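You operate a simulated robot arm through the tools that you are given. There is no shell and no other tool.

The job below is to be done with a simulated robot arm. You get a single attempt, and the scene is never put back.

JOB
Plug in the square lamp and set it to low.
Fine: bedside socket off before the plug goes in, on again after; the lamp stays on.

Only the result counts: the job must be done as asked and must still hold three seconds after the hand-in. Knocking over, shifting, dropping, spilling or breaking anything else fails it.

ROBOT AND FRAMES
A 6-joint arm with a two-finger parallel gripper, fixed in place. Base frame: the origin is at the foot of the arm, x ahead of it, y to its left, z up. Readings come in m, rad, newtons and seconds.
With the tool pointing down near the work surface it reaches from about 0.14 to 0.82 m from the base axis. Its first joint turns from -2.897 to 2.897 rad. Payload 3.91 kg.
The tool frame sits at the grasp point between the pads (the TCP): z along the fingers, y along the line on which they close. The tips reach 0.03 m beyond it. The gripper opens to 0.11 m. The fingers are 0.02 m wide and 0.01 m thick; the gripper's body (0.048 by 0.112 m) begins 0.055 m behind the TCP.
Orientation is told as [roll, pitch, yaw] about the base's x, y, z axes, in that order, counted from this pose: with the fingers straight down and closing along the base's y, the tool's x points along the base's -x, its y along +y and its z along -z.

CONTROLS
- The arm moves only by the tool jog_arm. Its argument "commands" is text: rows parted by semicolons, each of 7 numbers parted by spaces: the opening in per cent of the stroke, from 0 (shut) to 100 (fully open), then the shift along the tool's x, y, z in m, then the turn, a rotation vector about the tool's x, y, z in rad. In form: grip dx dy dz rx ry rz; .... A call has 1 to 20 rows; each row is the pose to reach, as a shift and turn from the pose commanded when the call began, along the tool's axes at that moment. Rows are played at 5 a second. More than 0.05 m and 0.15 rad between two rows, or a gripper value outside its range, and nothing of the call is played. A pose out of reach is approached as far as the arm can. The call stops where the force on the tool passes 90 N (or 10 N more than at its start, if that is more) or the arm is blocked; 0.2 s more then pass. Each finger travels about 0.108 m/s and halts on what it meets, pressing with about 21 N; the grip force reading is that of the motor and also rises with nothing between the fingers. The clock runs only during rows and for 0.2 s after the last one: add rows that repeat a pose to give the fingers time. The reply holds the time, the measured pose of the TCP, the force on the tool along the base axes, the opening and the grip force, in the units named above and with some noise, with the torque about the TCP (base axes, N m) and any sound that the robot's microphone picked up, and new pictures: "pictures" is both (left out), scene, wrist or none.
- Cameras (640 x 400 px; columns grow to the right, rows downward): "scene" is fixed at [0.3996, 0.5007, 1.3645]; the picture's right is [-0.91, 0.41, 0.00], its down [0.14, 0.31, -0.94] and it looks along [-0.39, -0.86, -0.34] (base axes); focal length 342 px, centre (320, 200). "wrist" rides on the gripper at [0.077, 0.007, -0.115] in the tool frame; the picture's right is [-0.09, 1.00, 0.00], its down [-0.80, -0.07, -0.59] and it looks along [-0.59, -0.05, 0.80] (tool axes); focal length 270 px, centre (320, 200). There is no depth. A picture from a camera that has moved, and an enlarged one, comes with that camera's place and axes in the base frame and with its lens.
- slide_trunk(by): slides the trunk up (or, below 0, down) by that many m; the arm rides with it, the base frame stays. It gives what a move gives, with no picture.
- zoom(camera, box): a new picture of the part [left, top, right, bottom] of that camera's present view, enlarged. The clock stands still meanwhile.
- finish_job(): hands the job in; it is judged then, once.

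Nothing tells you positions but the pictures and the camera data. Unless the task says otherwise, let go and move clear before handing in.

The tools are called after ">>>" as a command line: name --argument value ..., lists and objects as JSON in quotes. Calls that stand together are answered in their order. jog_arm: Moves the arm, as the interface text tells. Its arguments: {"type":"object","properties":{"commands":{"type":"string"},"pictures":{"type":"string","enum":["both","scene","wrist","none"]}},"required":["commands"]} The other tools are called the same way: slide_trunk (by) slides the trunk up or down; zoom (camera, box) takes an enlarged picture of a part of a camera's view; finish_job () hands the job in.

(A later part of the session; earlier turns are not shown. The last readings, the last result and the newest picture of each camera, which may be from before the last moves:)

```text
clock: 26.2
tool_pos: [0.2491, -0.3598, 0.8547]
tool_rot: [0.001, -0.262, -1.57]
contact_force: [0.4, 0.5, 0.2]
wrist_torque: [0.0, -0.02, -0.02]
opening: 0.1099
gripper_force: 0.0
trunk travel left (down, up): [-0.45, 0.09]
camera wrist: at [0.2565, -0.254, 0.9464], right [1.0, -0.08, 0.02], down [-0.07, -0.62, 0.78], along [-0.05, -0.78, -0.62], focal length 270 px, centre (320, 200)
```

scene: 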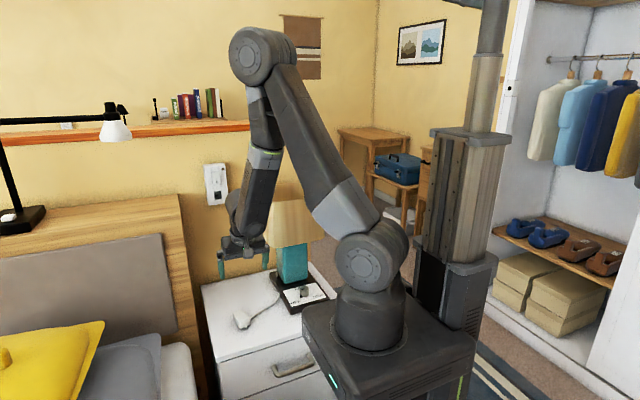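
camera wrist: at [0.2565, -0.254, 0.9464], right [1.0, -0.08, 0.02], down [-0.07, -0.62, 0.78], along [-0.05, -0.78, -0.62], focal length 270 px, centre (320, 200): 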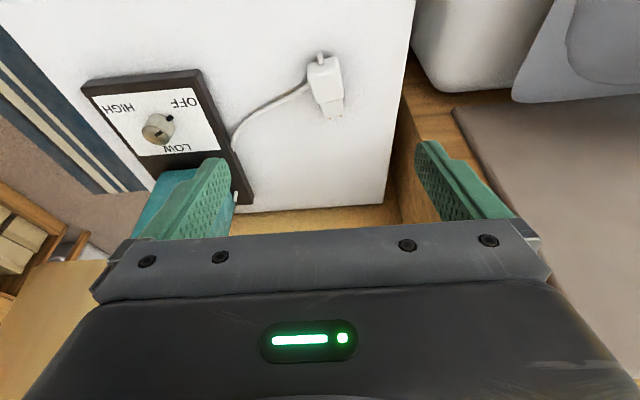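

>>> zoom --camera "wrist" --box '[285, 35, 365, 125]'

>>> zoom --camera "wrist" --box '[220, 0, 420, 140]'

```text
4.44 times, centred on (325, 80) of wrist
camera zoom: at [0.2565, -0.254, 0.9464], right [1.0, -0.08, 0.02], down [-0.07, -0.62, 0.78], along [-0.05, -0.78, -0.62], focal length 1201 px, centre (298, 733)
```

zoom: 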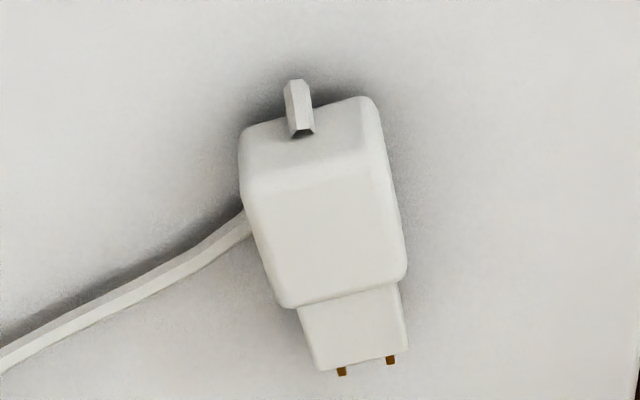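

```text
2.86 times, centred on (320, 70) of wrist
camera zoom: at [0.2565, -0.254, 0.9464], right [1.0, -0.08, 0.02], down [-0.07, -0.62, 0.78], along [-0.05, -0.78, -0.62], focal length 772 px, centre (320, 571)
```

zoom: 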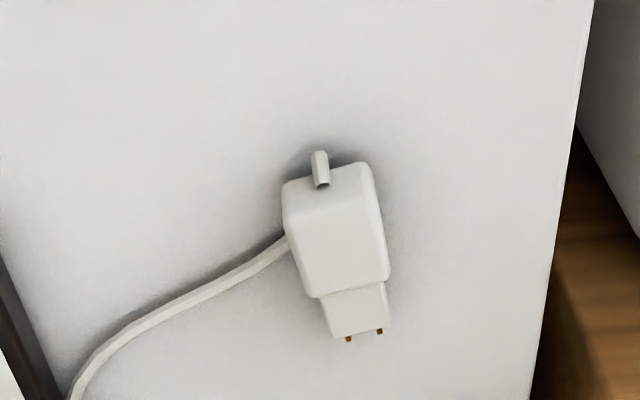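

The plug body centre is about (0.258, -0.430, 0.618), its pins point toward -y turned ~10° toward +x, and the grip width is ~0.035 m. Before descending I'll check the robot's own base for clearance.

>>> zoom --camera "scene" --box '[180, 220, 480, 400]'

```text
2.13 times, centred on (330, 310) of scene
camera zoom: at [0.3996, 0.5007, 1.3645], right [-0.91, 0.41, 0.0], down [0.14, 0.31, -0.94], along [-0.39, -0.86, -0.34], focal length 729 px, centre (299, -35)
```

zoom: 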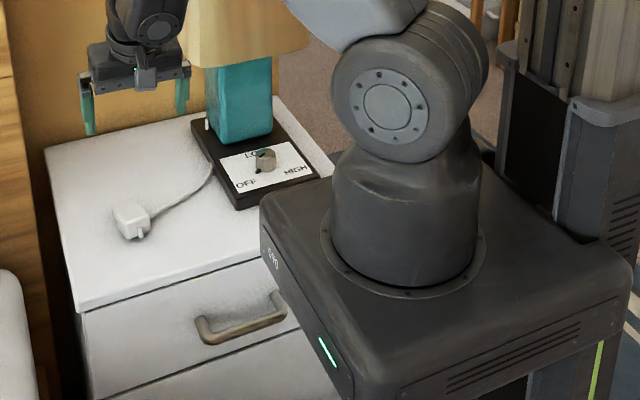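

The robot's own base box (top at z ≈ 0.8) would crowd the wrist for a low approach, so I'll raise and orient the arm, then lower the trunk to bring the gripper down in a configuration known to be reachable.

>>> jog_arm --commands "100 -0.0027 -0.0017 -0.0338 0 -0.1455 0; 100 -0.0054 -0.0033 -0.0676 0 -0.291 0; 100 -0.008 -0.005 -0.1014 0 -0.4365 0; 100 -0.0107 -0.0067 -0.1352 0 -0.582 0; 100 -0.0134 -0.0083 -0.169 0 -0.7275 0; 100 -0.0161 -0.01 -0.2028 0 -0.873 0" --pictures "none"

>>> jog_arm --commands "100 0 0 0 -0.079 0 -0.0369; 100 0 0 0 -0.158 0 -0.0738" --pictures "both"

```text
clock: 27.6
tool_pos: [0.2395, -0.3217, 1.0543]
tool_rot: [0.006, -1.137, -1.573]
contact_force: [-0.7, -0.1, 0.3]
wrist_torque: [0.02, -0.02, 0.0]
opening: 0.1099
gripper_force: 0.1
trunk travel left (down, up): [-0.45, 0.09]
```

```text
clock: 28.2
tool_pos: [0.2377, -0.3234, 1.0549]
tool_rot: [0.003, -1.138, -1.395]
contact_force: [0.6, 0.7, -0.5]
wrist_torque: [0.02, 0.01, 0.02]
opening: 0.11
gripper_force: 0.0
trunk travel left (down, up): [-0.45, 0.09]
camera wrist: at [0.2225, -0.1863, 1.0328], right [0.99, 0.14, 0.08], down [-0.11, 0.19, 0.98], along [0.12, -0.97, 0.2], focal length 270 px, centre (320, 200)
```

scene: 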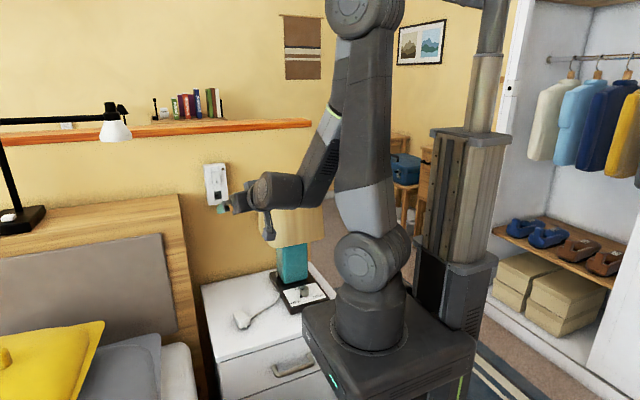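
wrist: 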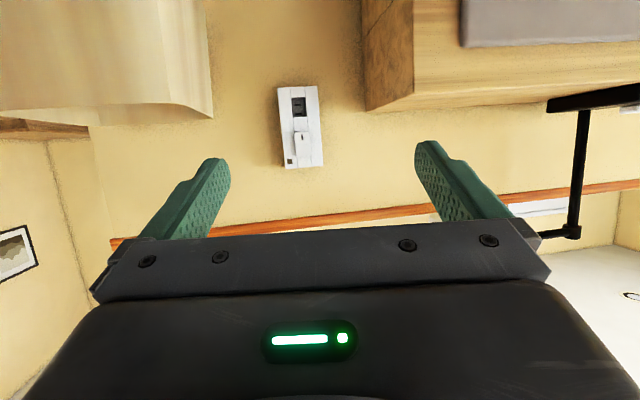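

>>> slide_trunk --by -0.25

>>> jog_arm --commands "100 0 0 0 0 0 0" --pictures "both"

```text
clock: 30.8
tool_pos: [0.2389, -0.3234, 0.8042]
tool_rot: [0.003, -1.136, -1.392]
contact_force: [0.3, 0.7, -0.2]
wrist_torque: [-0.01, 0.03, 0.0]
opening: 0.1101
gripper_force: 0.0
trunk travel left (down, up): [-0.2, 0.34]
```

```text
clock: 31.2
tool_pos: [0.2382, -0.3224, 0.8036]
tool_rot: [0.0, -1.137, -1.395]
contact_force: [0.9, -0.4, -0.8]
wrist_torque: [0.03, 0.0, 0.0]
opening: 0.1101
gripper_force: 0.0
trunk travel left (down, up): [-0.2, 0.34]
camera wrist: at [0.223, -0.1866, 0.7828], right [0.99, 0.14, 0.08], down [-0.11, 0.19, 0.98], along [0.12, -0.97, 0.2], focal length 270 px, centre (320, 200)
```

scene: 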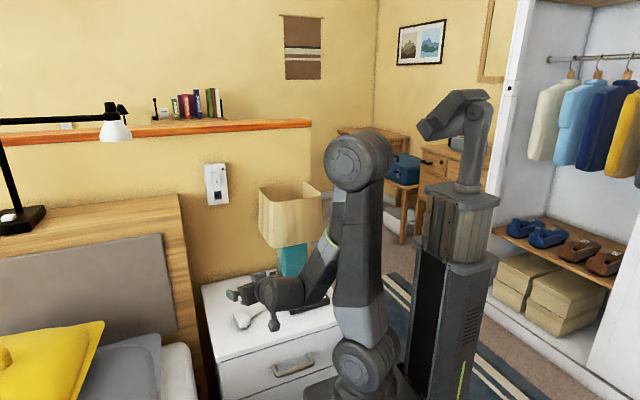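
wrist: 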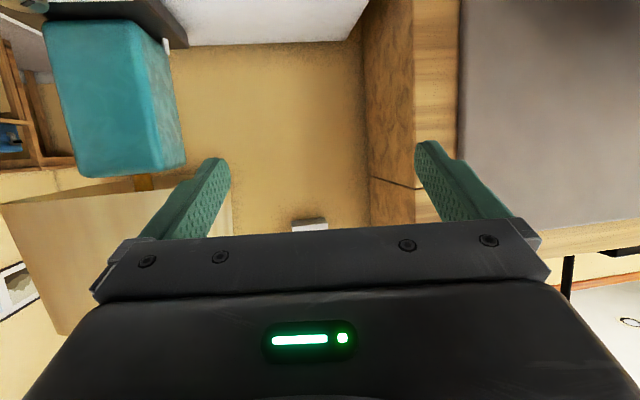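

>>> slide_trunk --by -0.13

>>> jog_arm --commands "100 0 0 0 0 0 0" --pictures "both"

>>> zoom --camera "wrist" --box '[240, 40, 400, 200]'

>>> zoom --camera "scene" --box '[190, 240, 350, 360]'

```text
clock: 32.8
tool_pos: [0.2383, -0.3226, 0.6743]
tool_rot: [0.003, -1.135, -1.394]
contact_force: [0.1, 0.1, 0.0]
wrist_torque: [-0.03, 0.01, 0.0]
opening: 0.1098
gripper_force: 0.1
trunk travel left (down, up): [-0.07, 0.47]
```

```text
clock: 33.2
tool_pos: [0.2383, -0.3231, 0.6738]
tool_rot: [0.002, -1.135, -1.393]
contact_force: [-0.2, -0.7, 0.5]
wrist_torque: [0.0, 0.01, 0.02]
opening: 0.11
gripper_force: 0.1
trunk travel left (down, up): [-0.07, 0.47]
camera wrist: at [0.223, -0.1866, 0.6528], right [0.99, 0.14, 0.08], down [-0.11, 0.19, 0.98], along [0.12, -0.97, 0.2], focal length 270 px, centre (320, 200)
```

scene: 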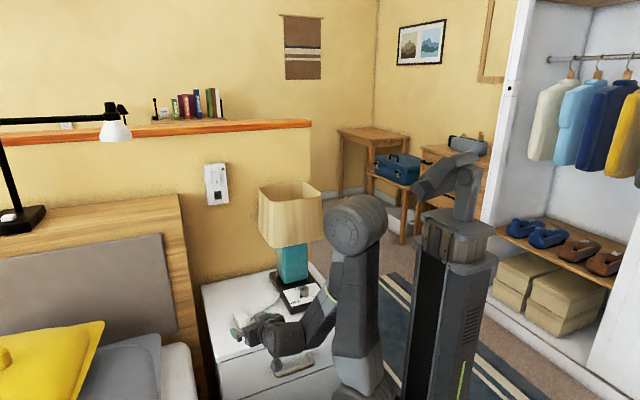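
wrist: 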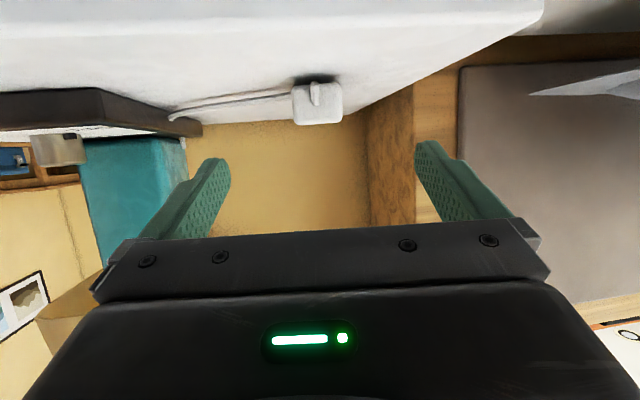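

```text
2.50 times, centred on (320, 120) of wrist
camera zoom: at [0.223, -0.1866, 0.6528], right [0.99, 0.14, 0.08], down [-0.11, 0.19, 0.98], along [0.12, -0.97, 0.2], focal length 676 px, centre (320, 400)
```

zoom: 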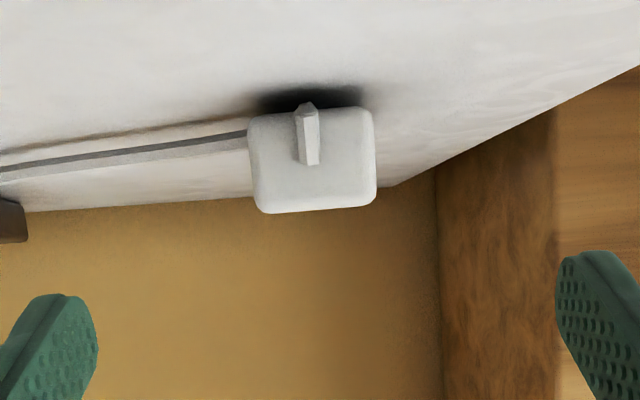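

```text
3.33 times, centred on (270, 300) of scene
camera zoom: at [0.3996, 0.5007, 1.3645], right [-0.91, 0.41, 0.0], down [0.14, 0.31, -0.94], along [-0.39, -0.86, -0.34], focal length 1139 px, centre (487, -133)
```

zoom: 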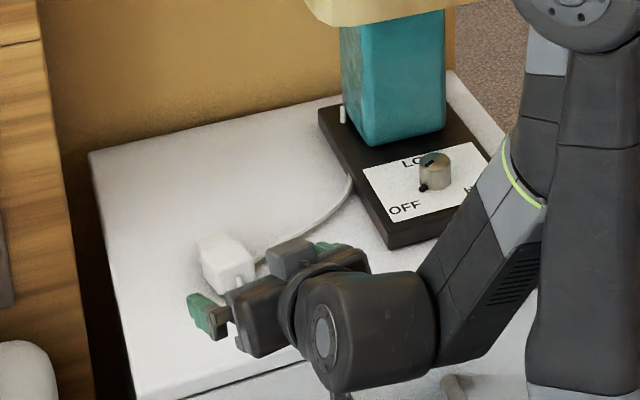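

The rear of the plug is square-on and centred between the fingers. I'm advancing along the tool axis to straddle it, keeping the tips about 5 mm above the table.

>>> jog_arm --commands "100 -0.0002 0.0005 0.02 0 0 0; 100 -0.0004 0.0007 0.04 0 0 0; 100 -0.0006 0.0009 0.06 0 0 0; 100 -0.001 0.0009 0.08 0 0 0; 100 -0.001 0.0009 0.08 0 0 0" --pictures "both"

>>> zoom --camera "scene" --box '[200, 270, 320, 380]'

```text
clock: 34.4
tool_pos: [0.2526, -0.3952, 0.6404]
tool_rot: [0.001, -1.136, -1.397]
contact_force: [-0.5, 0.0, -0.2]
wrist_torque: [0.01, 0.02, 0.01]
opening: 0.1101
gripper_force: 0.0
trunk travel left (down, up): [-0.07, 0.47]
camera wrist: at [0.2368, -0.2582, 0.6198], right [0.99, 0.14, 0.08], down [-0.11, 0.19, 0.98], along [0.12, -0.97, 0.2], focal length 270 px, centre (320, 200)
```

scene: 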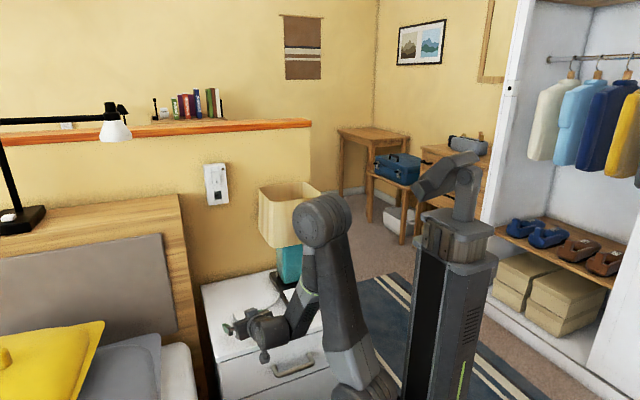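
wrist: 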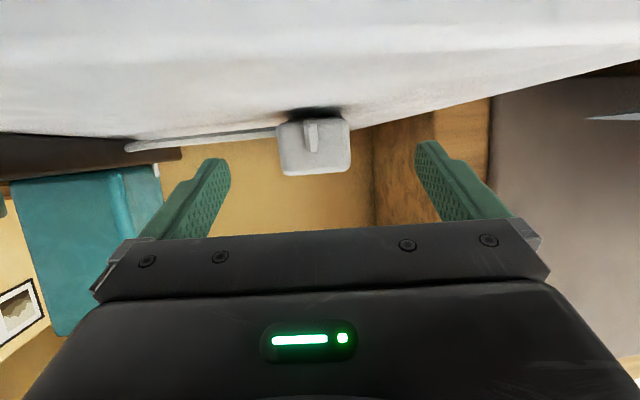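

```text
3.64 times, centred on (260, 325) of scene
camera zoom: at [0.3996, 0.5007, 1.3645], right [-0.91, 0.41, 0.0], down [0.14, 0.31, -0.94], along [-0.39, -0.86, -0.34], focal length 1242 px, centre (538, -254)
```

zoom: 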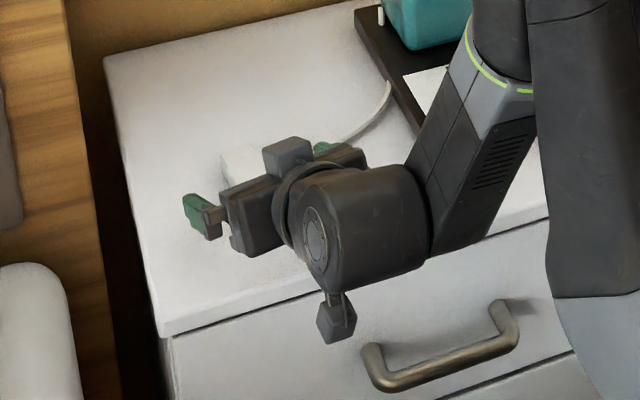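

Apparent size confirms the plug's rear face is ~18 mm ahead of the TCP. I'll advance the rest of the way and then close gently.

>>> jog_arm --commands "100 0 0 0.012 0 0 0; 100 0 0 0.0232 0 0 0; 100 0 0 0.0232 0 0 0" --pictures "wrist"

>>> zoom --camera "wrist" --box '[140, 80, 500, 240]'

```text
clock: 35.2
tool_pos: [0.256, -0.4161, 0.6325]
tool_rot: [0.001, -1.137, -1.397]
contact_force: [-0.3, 0.4, -0.7]
wrist_torque: [-0.01, -0.03, 0.0]
opening: 0.11
gripper_force: 0.1
trunk travel left (down, up): [-0.07, 0.47]
camera wrist: at [0.2407, -0.2787, 0.6106], right [0.99, 0.14, 0.08], down [-0.11, 0.19, 0.98], along [0.12, -0.97, 0.2], focal length 270 px, centre (320, 200)
```

wrist: 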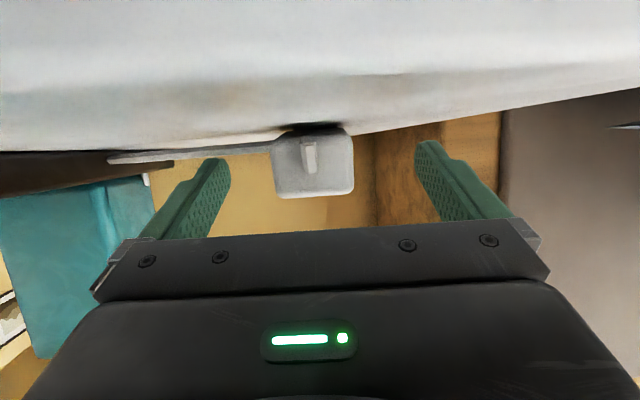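

```text
1.78 times, centred on (320, 160) of wrist
camera zoom: at [0.2407, -0.2787, 0.6106], right [0.99, 0.14, 0.08], down [-0.11, 0.19, 0.98], along [0.12, -0.97, 0.2], focal length 480 px, centre (320, 271)
```

zoom: 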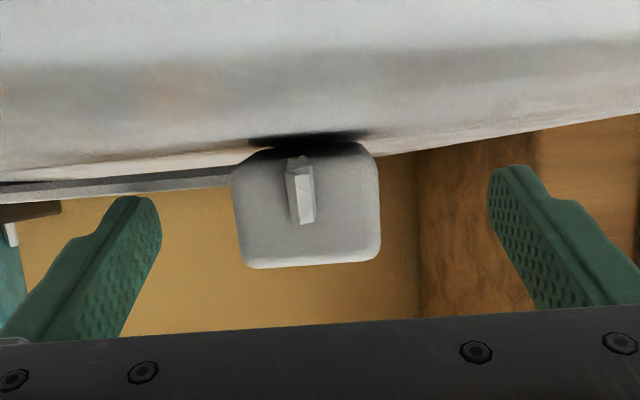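

The plug sits ~2–3 mm toward -x from the finger midline; I'll nudge over and close.

>>> jog_arm --commands "100 0 -0.0025 0 0 0 0; 60 0 -0.0025 0 0 0 0; 45 0 -0.0025 0 0 0 0; 0 0 -0.0025 0 0 0 0; 0 0 -0.0025 0 0 0 0; 0 0 -0.0025 0 0 0 0" --pictures "both"

>>> zoom --camera "wrist" --box '[220, 80, 420, 240]'

>>> zoom --camera "scene" --box '[200, 290, 300, 360]'

```text
clock: 36.6
tool_pos: [0.2549, -0.4158, 0.6311]
tool_rot: [-0.002, -1.138, -1.393]
contact_force: [-0.2, 0.1, -0.6]
wrist_torque: [-0.02, 0.03, -0.04]
opening: 0.0398
gripper_force: 20.8
trunk travel left (down, up): [-0.07, 0.47]
camera wrist: at [0.2383, -0.2789, 0.6102], right [0.99, 0.14, 0.08], down [-0.1, 0.19, 0.98], along [0.12, -0.97, 0.2], focal length 270 px, centre (320, 200)
```

scene: 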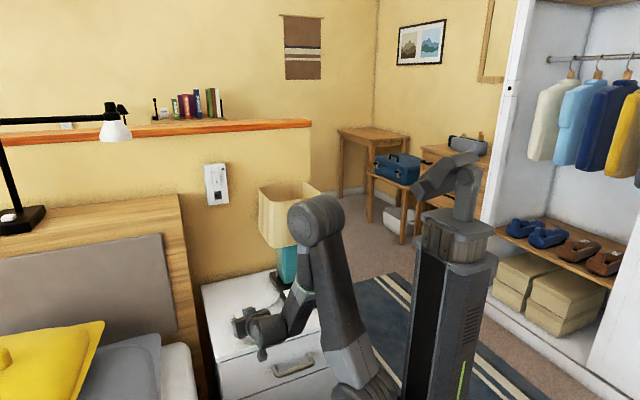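
wrist: 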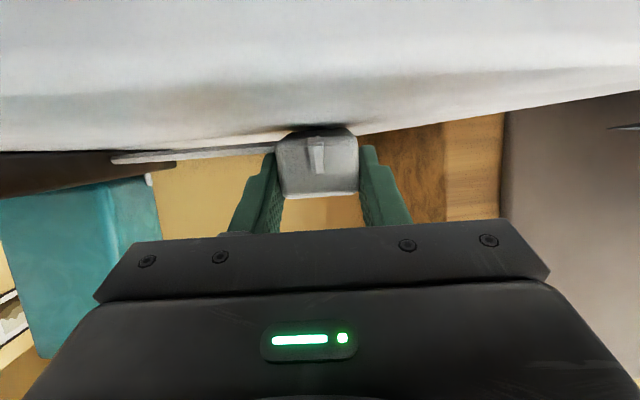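

```text
2.50 times, centred on (320, 160) of wrist
camera zoom: at [0.2383, -0.2789, 0.6102], right [0.99, 0.14, 0.08], down [-0.1, 0.19, 0.98], along [0.12, -0.97, 0.2], focal length 676 px, centre (320, 300)
```

zoom: 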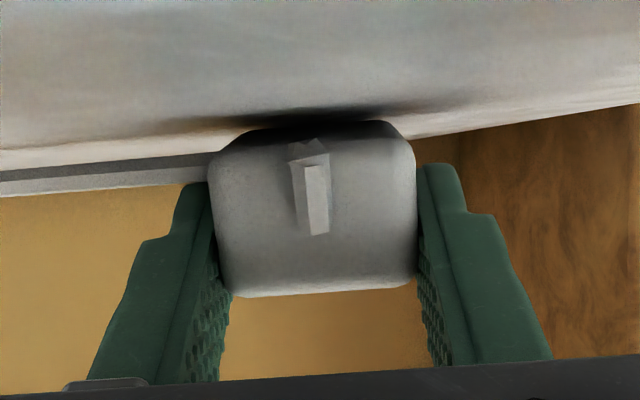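

```text
5.71 times, centred on (250, 325) of scene
camera zoom: at [0.3996, 0.5007, 1.3645], right [-0.91, 0.41, 0.0], down [0.14, 0.31, -0.94], along [-0.39, -0.86, -0.34], focal length 1952 px, centre (720, -514)
```

zoom: 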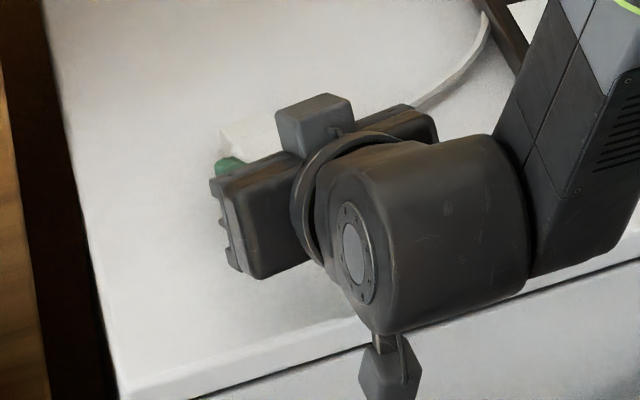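

The gripper holds the plug (opening 0.040 m). I'll lift it with the trunk, in stages, watching the cord and forces.

>>> slide_trunk --by 0.1

>>> jog_arm --commands "0 0 0 0 0 0 0" --pictures "both"

>>> zoom --camera "scene" --box '[190, 230, 350, 350]'

>>> zoom --camera "wrist" --box '[220, 80, 420, 240]'

```text
clock: 37.9
tool_pos: [0.2545, -0.4156, 0.7305]
tool_rot: [-0.002, -1.136, -1.392]
contact_force: [-0.1, 0.3, -1.5]
wrist_torque: [0.04, 0.01, -0.01]
opening: 0.0397
gripper_force: 21.1
trunk travel left (down, up): [-0.17, 0.37]
```

```text
clock: 38.3
tool_pos: [0.2543, -0.416, 0.7298]
tool_rot: [-0.001, -1.136, -1.394]
contact_force: [0.4, 0.1, -0.4]
wrist_torque: [0.03, 0.02, 0.02]
opening: 0.0398
gripper_force: 20.6
trunk travel left (down, up): [-0.17, 0.37]
camera wrist: at [0.2384, -0.2789, 0.7102], right [0.99, 0.14, 0.08], down [-0.1, 0.19, 0.98], along [0.12, -0.97, 0.2], focal length 270 px, centre (320, 200)
```

scene: 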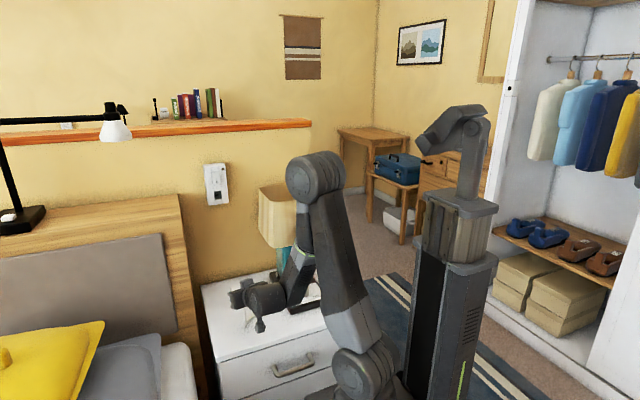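
wrist: 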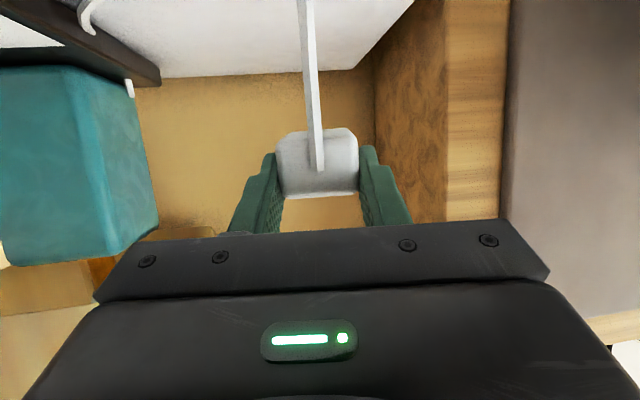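

```text
3.33 times, centred on (270, 290) of scene
camera zoom: at [0.3996, 0.5007, 1.3645], right [-0.91, 0.41, 0.0], down [0.14, 0.31, -0.94], along [-0.39, -0.86, -0.34], focal length 1139 px, centre (487, -100)
```

zoom: 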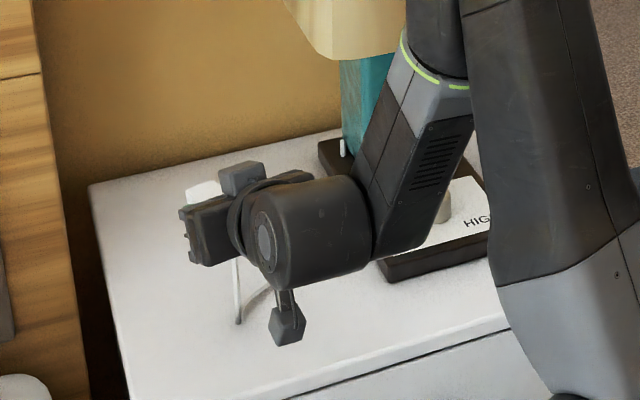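

```text
2.50 times, centred on (320, 160) of wrist
camera zoom: at [0.2384, -0.2789, 0.7102], right [0.99, 0.14, 0.08], down [-0.1, 0.19, 0.98], along [0.12, -0.97, 0.2], focal length 676 px, centre (320, 300)
```

zoom: 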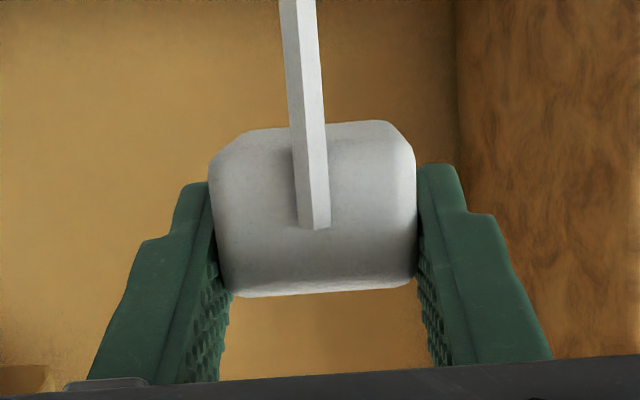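

The plug lifted cleanly; the cord trails from its rear. I'll continue raising, then roll the plug 90°.

>>> slide_trunk --by 0.27

>>> jog_arm --commands "0 0 0 0 0.0599 0 -0.1296; 0 0 0 0 0.1198 0 -0.2593; 0 0 0 0 0.1797 0 -0.3889; 0 0 0 0 0.2396 0 -0.5185; 0 0 0 0 0.2995 0 -0.6482; 0 0 0 0 0.3595 0 -0.7778; 0 0 0 0 0.4194 0 -0.9075; 0 0 0 0 0.4793 0 -1.0371; 0 0 0 0 0.5392 0 -1.1667; 0 0 0 0 0.5991 0 -1.2964; 0 0 0 0 0.659 0 -1.426" --pictures "both"

```text
clock: 41.0
tool_pos: [0.2548, -0.4149, 1.0007]
tool_rot: [0.0, -1.134, -1.392]
contact_force: [-0.3, 0.4, -0.8]
wrist_torque: [0.02, 0.03, -0.02]
opening: 0.0398
gripper_force: 21.1
trunk travel left (down, up): [-0.44, 0.1]
```

```text
clock: 43.4
tool_pos: [0.2539, -0.4156, 1.001]
tool_rot: [-1.569, 0.003, -0.257]
contact_force: [-0.9, 0.5, -1.3]
wrist_torque: [0.04, -0.06, -0.01]
opening: 0.0394
gripper_force: 21.1
trunk travel left (down, up): [-0.44, 0.1]
camera wrist: at [0.2102, -0.2837, 0.9953], right [0.08, -0.02, -1.0], down [0.93, 0.37, 0.07], along [0.37, -0.93, 0.05], focal length 270 px, centre (320, 200)
```

scene: 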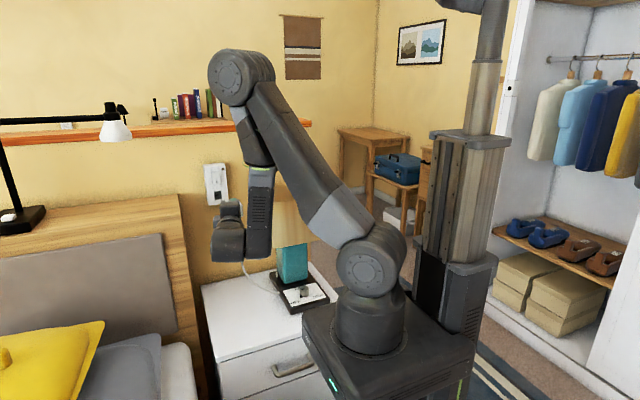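
wrist: 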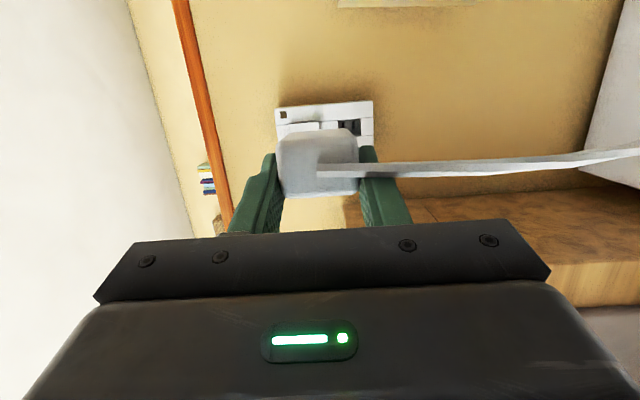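

The plug is rolled with its pins toward the wall and the cord free. I'll straighten the pin axis to face the wall exactly and line up at a standoff in front of the socket.

>>> jog_arm --commands "0 -0.0092 0.0077 0.0212 0 0.0355 0; 0 -0.0184 0.0154 0.0425 0 0.071 0; 0 -0.0277 0.0231 0.0637 0 0.1065 0; 0 -0.0369 0.0308 0.085 0 0.142 0; 0 -0.0461 0.0385 0.1062 0 0.1775 0; 0 -0.0461 0.0385 0.1062 0 0.1775 0" --pictures "both"

>>> zoom --camera "wrist" --box '[220, 80, 420, 240]'

>>> zoom --camera "scene" --box '[170, 150, 270, 250]'

```text
clock: 44.8
tool_pos: [0.2717, -0.5285, 0.9625]
tool_rot: [-1.569, 0.002, -0.435]
contact_force: [-0.1, 0.7, -1.0]
wrist_torque: [0.03, 0.01, -0.01]
opening: 0.0396
gripper_force: 20.8
trunk travel left (down, up): [-0.44, 0.1]
camera wrist: at [0.2517, -0.3921, 0.9569], right [0.08, -0.03, -1.0], down [0.98, 0.2, 0.07], along [0.2, -0.98, 0.05], focal length 270 px, centre (320, 200)
```

scene: 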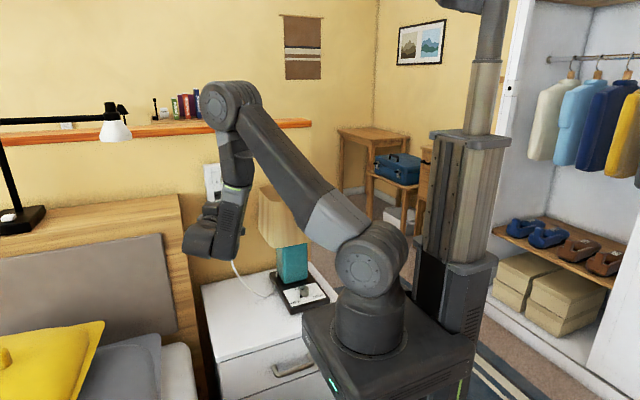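
wrist: 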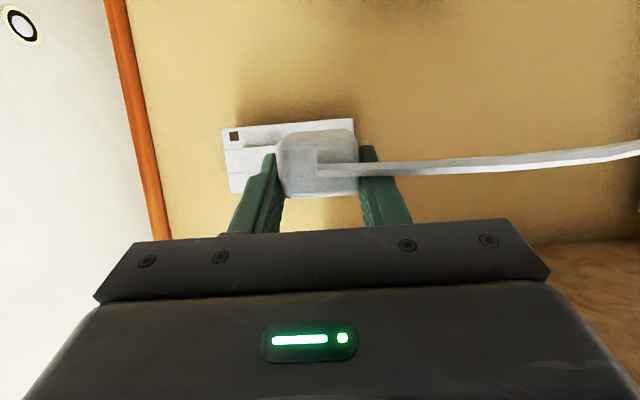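

```text
2.50 times, centred on (320, 160) of wrist
camera zoom: at [0.2517, -0.3921, 0.9569], right [0.08, -0.03, -1.0], down [0.98, 0.2, 0.07], along [0.2, -0.98, 0.05], focal length 676 px, centre (320, 300)
```

zoom: 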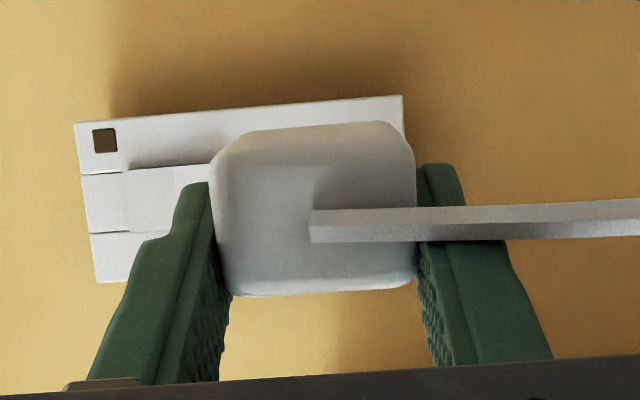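

```text
4.00 times, centred on (220, 200) of scene
camera zoom: at [0.3996, 0.5007, 1.3645], right [-0.91, 0.41, 0.0], down [0.14, 0.31, -0.94], along [-0.39, -0.86, -0.34], focal length 1366 px, centre (720, 200)
```

zoom: 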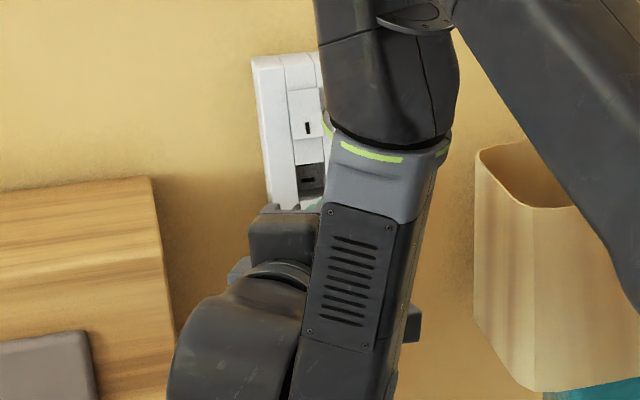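

Camera checks put the socket axis at x ≈ 0.261, z ≈ 0.963, and the plug axis 12 mm to the -x side of the TCP. I'll move in to just outside the recess.

>>> jog_arm --commands "0 -0.0133 0 0.0275 0 0 0; 0 -0.0266 -0.0001 0.0549 0 0 0; 0 -0.0399 -0.0002 0.0824 0 0 0; 0 -0.0399 -0.0002 0.0824 0 0 0" --pictures "both"

>>> zoom --camera "wrist" --box '[180, 60, 420, 240]'

>>> zoom --camera "scene" --box '[160, 150, 260, 250]'

```text
clock: 45.8
tool_pos: [0.2727, -0.6203, 0.9641]
tool_rot: [-1.569, 0.003, -0.433]
contact_force: [-0.4, 0.5, -1.4]
wrist_torque: [0.05, 0.0, 0.02]
opening: 0.0398
gripper_force: 21.3
trunk travel left (down, up): [-0.44, 0.1]
camera wrist: at [0.2531, -0.4834, 0.9576], right [0.08, -0.03, -1.0], down [0.98, 0.2, 0.07], along [0.2, -0.98, 0.05], focal length 270 px, centre (320, 200)
```

scene: 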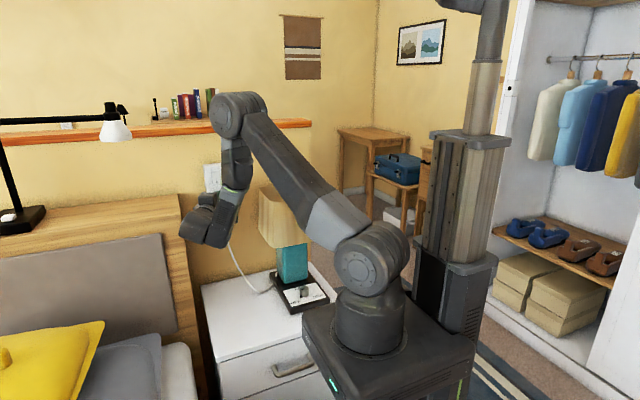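
wrist: 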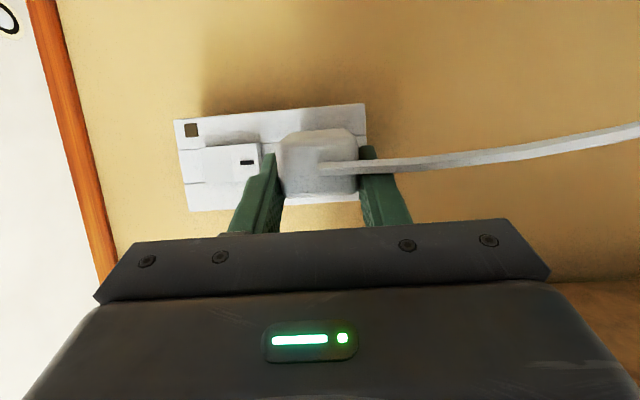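

```text
2.22 times, centred on (300, 150) of wrist
camera zoom: at [0.2531, -0.4834, 0.9576], right [0.08, -0.03, -1.0], down [0.98, 0.2, 0.07], along [0.2, -0.98, 0.05], focal length 601 px, centre (364, 311)
```

zoom: 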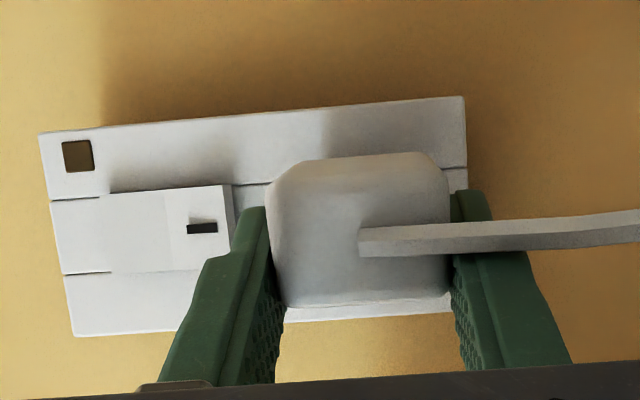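

```text
4.00 times, centred on (210, 200) of scene
camera zoom: at [0.3996, 0.5007, 1.3645], right [-0.91, 0.41, 0.0], down [0.14, 0.31, -0.94], along [-0.39, -0.86, -0.34], focal length 1366 px, centre (760, 200)
```

zoom: 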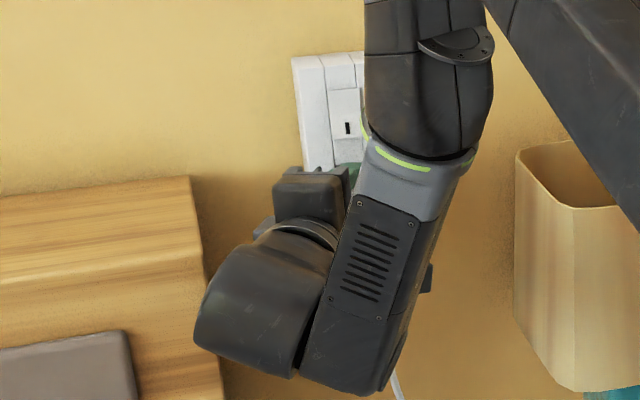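

The alignment agrees with the box edges to about 1 mm. I'll ease the nose into the recess in small steps, watching the force.

>>> jog_arm --commands "0 -0.0032 0 0.0051 0 0 0; 0 -0.0058 0 0.0106 0 0 0; 0 -0.0083 0 0.016 0 0 0; 0 -0.0108 0 0.0215 0 0 0" --pictures "wrist"

>>> zoom --camera "wrist" --box '[180, 60, 420, 240]'

```text
clock: 46.8
tool_pos: [0.2753, -0.6434, 0.9638]
tool_rot: [-1.572, 0.001, -0.435]
contact_force: [5.3, 16.6, -0.5]
wrist_torque: [-0.01, -0.04, -0.25]
opening: 0.0395
gripper_force: 21.2
trunk travel left (down, up): [-0.44, 0.1]
camera wrist: at [0.2544, -0.5064, 0.9583], right [0.08, -0.04, -1.0], down [0.98, 0.2, 0.07], along [0.2, -0.98, 0.05], focal length 270 px, centre (320, 200)
```

wrist: 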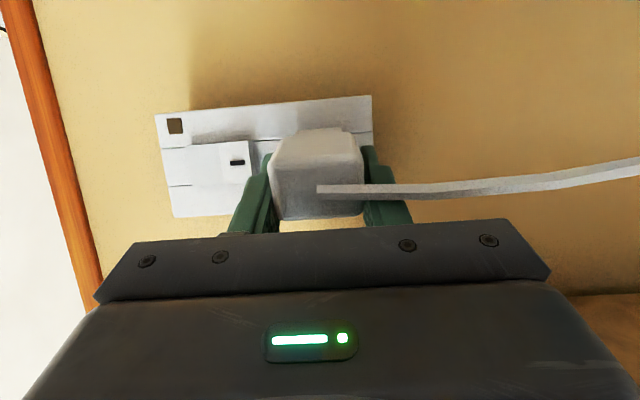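

```text
2.22 times, centred on (300, 150) of wrist
camera zoom: at [0.2544, -0.5064, 0.9583], right [0.08, -0.04, -1.0], down [0.98, 0.2, 0.07], along [0.2, -0.98, 0.05], focal length 601 px, centre (364, 311)
```

zoom: 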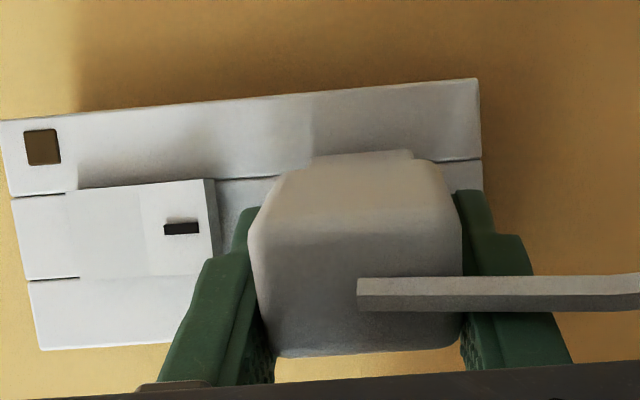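

The nose met something (17 N) and the plug swivelled slightly in the grip. I'll back off and inspect before trying again.

>>> jog_arm --commands "0 0.0042 0 -0.0091 0 0 0; 0 0.0084 0 -0.0181 0 0 0; 0 0.0169 0 -0.0363 0 0 0; 0 0.0253 0 -0.0544 0 0 0; 0 0.0337 0 -0.0726 0 0 0; 0 0.0337 0 -0.0726 0 0 0" --pictures "both"

>>> zoom --camera "wrist" --box '[200, 60, 440, 240]'

>>> zoom --camera "scene" --box '[170, 150, 270, 250]'

```text
clock: 48.2
tool_pos: [0.2747, -0.5646, 0.9625]
tool_rot: [-1.571, 0.003, -0.436]
contact_force: [-0.2, 0.1, -0.5]
wrist_torque: [0.02, -0.01, -0.02]
opening: 0.0396
gripper_force: 21.0
trunk travel left (down, up): [-0.44, 0.1]
camera wrist: at [0.2543, -0.4267, 0.9566], right [0.08, -0.04, -1.0], down [0.98, 0.2, 0.07], along [0.2, -0.98, 0.05], focal length 270 px, centre (320, 200)
```

scene: 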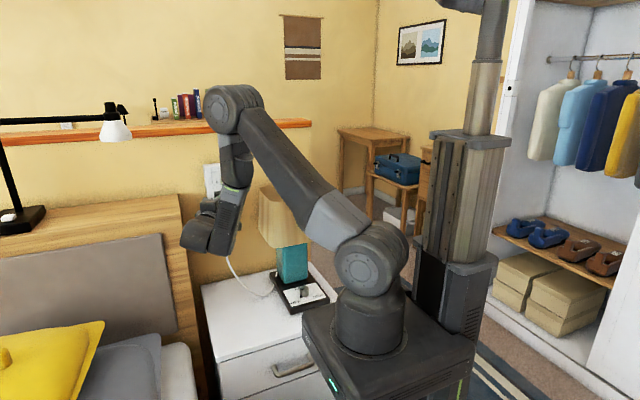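
wrist: 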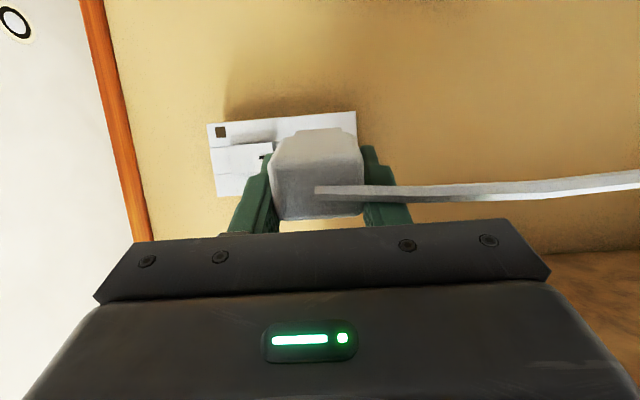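

```text
2.22 times, centred on (320, 150) of wrist
camera zoom: at [0.2543, -0.4267, 0.9566], right [0.08, -0.04, -1.0], down [0.98, 0.2, 0.07], along [0.2, -0.98, 0.05], focal length 601 px, centre (320, 311)
```

zoom: 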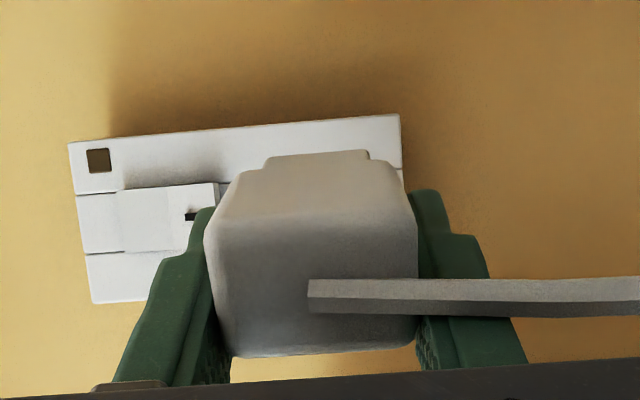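

```text
4.00 times, centred on (220, 200) of scene
camera zoom: at [0.3996, 0.5007, 1.3645], right [-0.91, 0.41, 0.0], down [0.14, 0.31, -0.94], along [-0.39, -0.86, -0.34], focal length 1366 px, centre (720, 200)
```

zoom: 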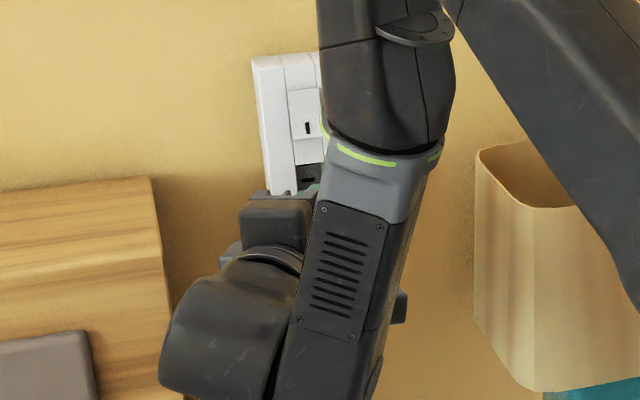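

The plug swivelled ~21° and slid back until it now lies nearly along the fingers, which is actually a firmer grip. I'll turn the tool almost straight at the wall so the pins point to -y, and inspect alignment from the camera's new side view.

>>> jog_arm --commands "0 0.004 0 -0.002 0 -0.127 0; 0 0.008 0 -0.004 0 -0.254 0; 0 0.0115 -0.001 -0.0057 0 -0.381 0; 0 0.0115 -0.001 -0.0057 0 -0.381 0" --pictures "both"

>>> zoom --camera "wrist" --box '[200, 0, 440, 240]'

>>> zoom --camera "scene" --box '[170, 150, 270, 250]'

```text
clock: 49.2
tool_pos: [0.2671, -0.554, 0.9621]
tool_rot: [-1.57, 0.003, -0.052]
contact_force: [-0.6, 0.2, -0.8]
wrist_torque: [0.02, -0.01, -0.01]
opening: 0.0398
gripper_force: 21.2
trunk travel left (down, up): [-0.44, 0.1]
camera wrist: at [0.1971, -0.4347, 0.9577], right [0.09, 0.0, -1.0], down [0.83, 0.55, 0.07], along [0.55, -0.83, 0.05], focal length 270 px, centre (320, 200)
```

scene: 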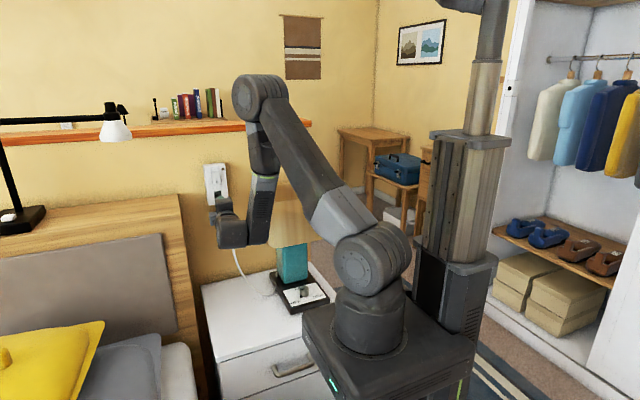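
wrist: 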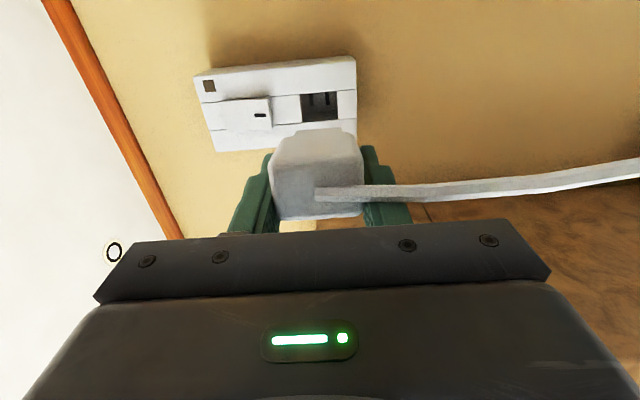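

```text
1.67 times, centred on (320, 120) of wrist
camera zoom: at [0.1971, -0.4347, 0.9577], right [0.09, 0.0, -1.0], down [0.83, 0.55, 0.07], along [0.55, -0.83, 0.05], focal length 450 px, centre (320, 333)
```

zoom: 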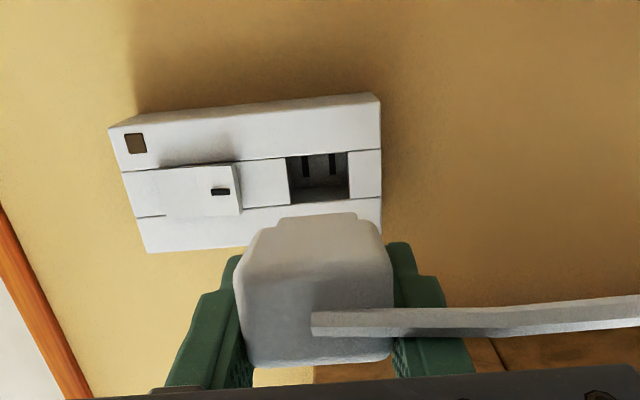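

```text
4.00 times, centred on (220, 200) of scene
camera zoom: at [0.3996, 0.5007, 1.3645], right [-0.91, 0.41, 0.0], down [0.14, 0.31, -0.94], along [-0.39, -0.86, -0.34], focal length 1366 px, centre (720, 200)
```

zoom: 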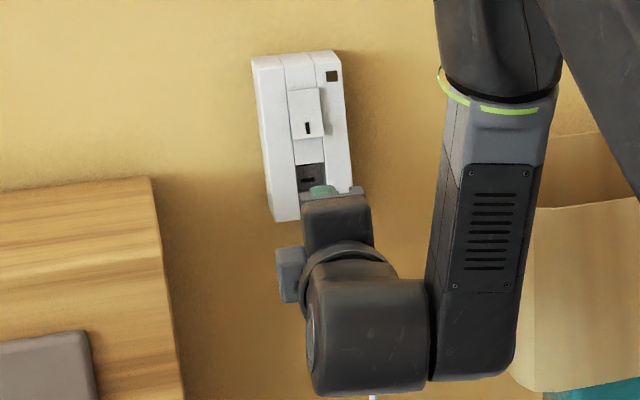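

Now I can see both the recess and the plug nose. Zooming in for precise measurement.

>>> zoom --camera "wrist" --box '[260, 60, 380, 160]'

>>> zoom --camera "wrist" --box '[260, 120, 380, 230]'

```text
4.00 times, centred on (320, 110) of wrist
camera zoom: at [0.1971, -0.4347, 0.9577], right [0.09, 0.0, -1.0], down [0.83, 0.55, 0.07], along [0.55, -0.83, 0.05], focal length 1081 px, centre (320, 560)
```

zoom: 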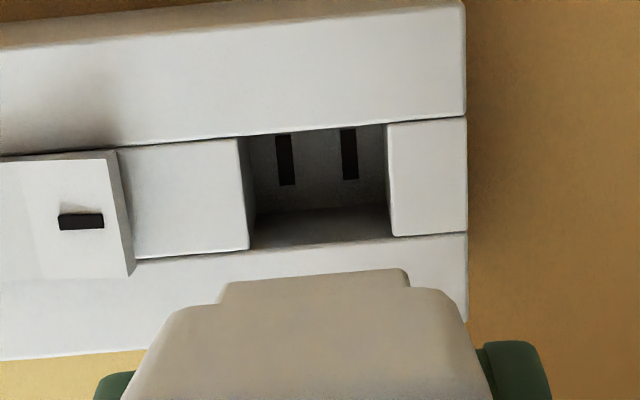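

```text
3.64 times, centred on (320, 175) of wrist
camera zoom: at [0.1971, -0.4347, 0.9577], right [0.09, 0.0, -1.0], down [0.83, 0.55, 0.07], along [0.55, -0.83, 0.05], focal length 983 px, centre (320, 291)
```

zoom: 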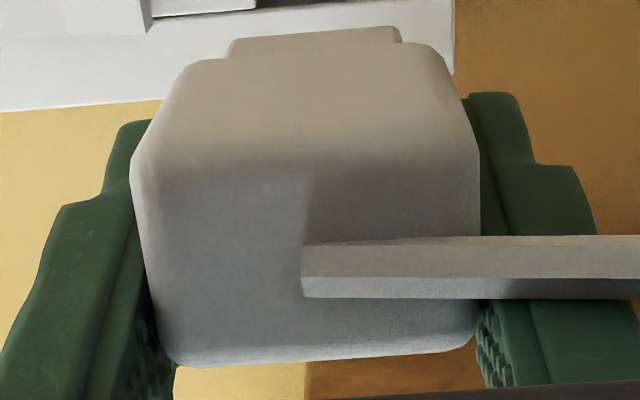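

Re-measuring with this view, the socket front is nearer than I thought (y ≈ -0.682) and the slot centre is z ≈ 0.965, which explains the earlier bump. I'll correct by about -2.5 mm in x and +1 mm in z and approach to just short of the face for a direct visual check.

>>> jog_arm --commands "0 -0.0003 -0.0003 0.0175 0 0 0; 0 -0.0006 -0.0006 0.035 0 0 0; 0 -0.0009 -0.001 0.0525 0 0 0; 0 -0.0011 -0.001 0.067 0 0 0; 0 -0.0011 -0.001 0.067 0 0 0" --pictures "wrist"

>>> zoom --camera "wrist" --box '[250, 80, 390, 180]'

>>> zoom --camera "scene" --box '[180, 150, 260, 230]'

```text
clock: 50.4
tool_pos: [0.2624, -0.6211, 0.9654]
tool_rot: [-1.569, 0.002, -0.054]
contact_force: [0.2, 0.2, -0.8]
wrist_torque: [0.03, -0.02, -0.01]
opening: 0.0399
gripper_force: 20.8
trunk travel left (down, up): [-0.44, 0.1]
camera wrist: at [0.1933, -0.5025, 0.9589], right [0.09, 0.0, -1.0], down [0.83, 0.55, 0.07], along [0.55, -0.83, 0.05], focal length 270 px, centre (320, 200)
```

wrist: 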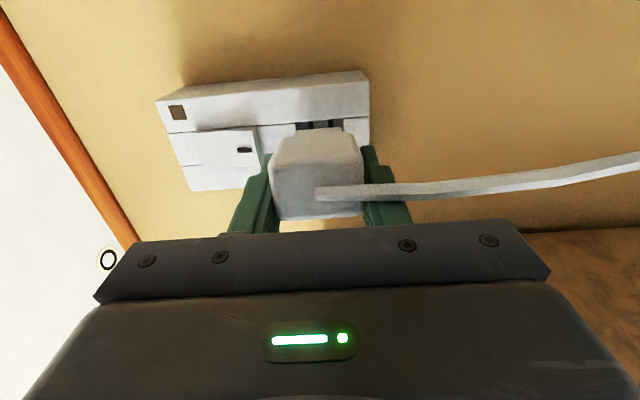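

```text
4.00 times, centred on (320, 130) of wrist
camera zoom: at [0.1933, -0.5025, 0.9589], right [0.09, 0.0, -1.0], down [0.83, 0.55, 0.07], along [0.55, -0.83, 0.05], focal length 1081 px, centre (320, 480)
```

zoom: 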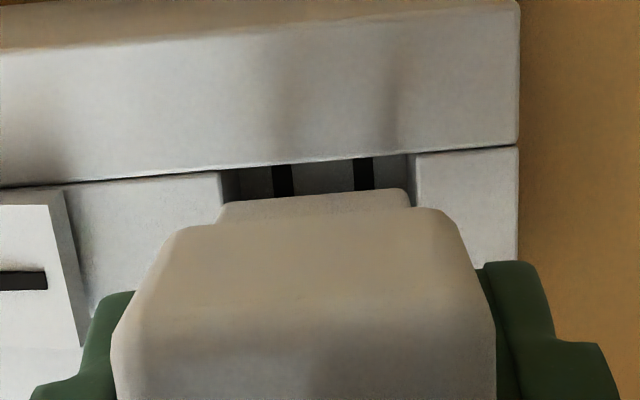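

```text
5.00 times, centred on (220, 190) of scene
camera zoom: at [0.3996, 0.5007, 1.3645], right [-0.91, 0.41, 0.0], down [0.14, 0.31, -0.94], along [-0.39, -0.86, -0.34], focal length 1708 px, centre (820, 250)
```

zoom: 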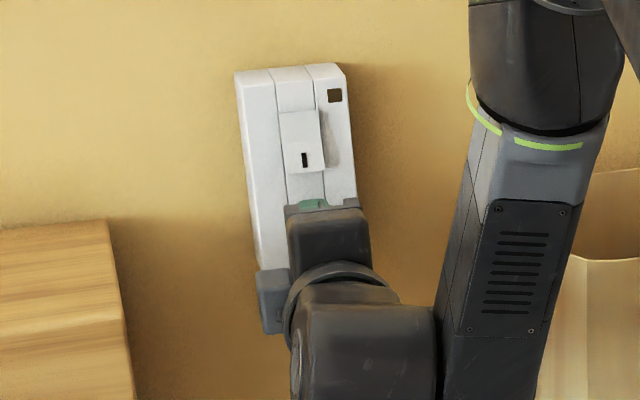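

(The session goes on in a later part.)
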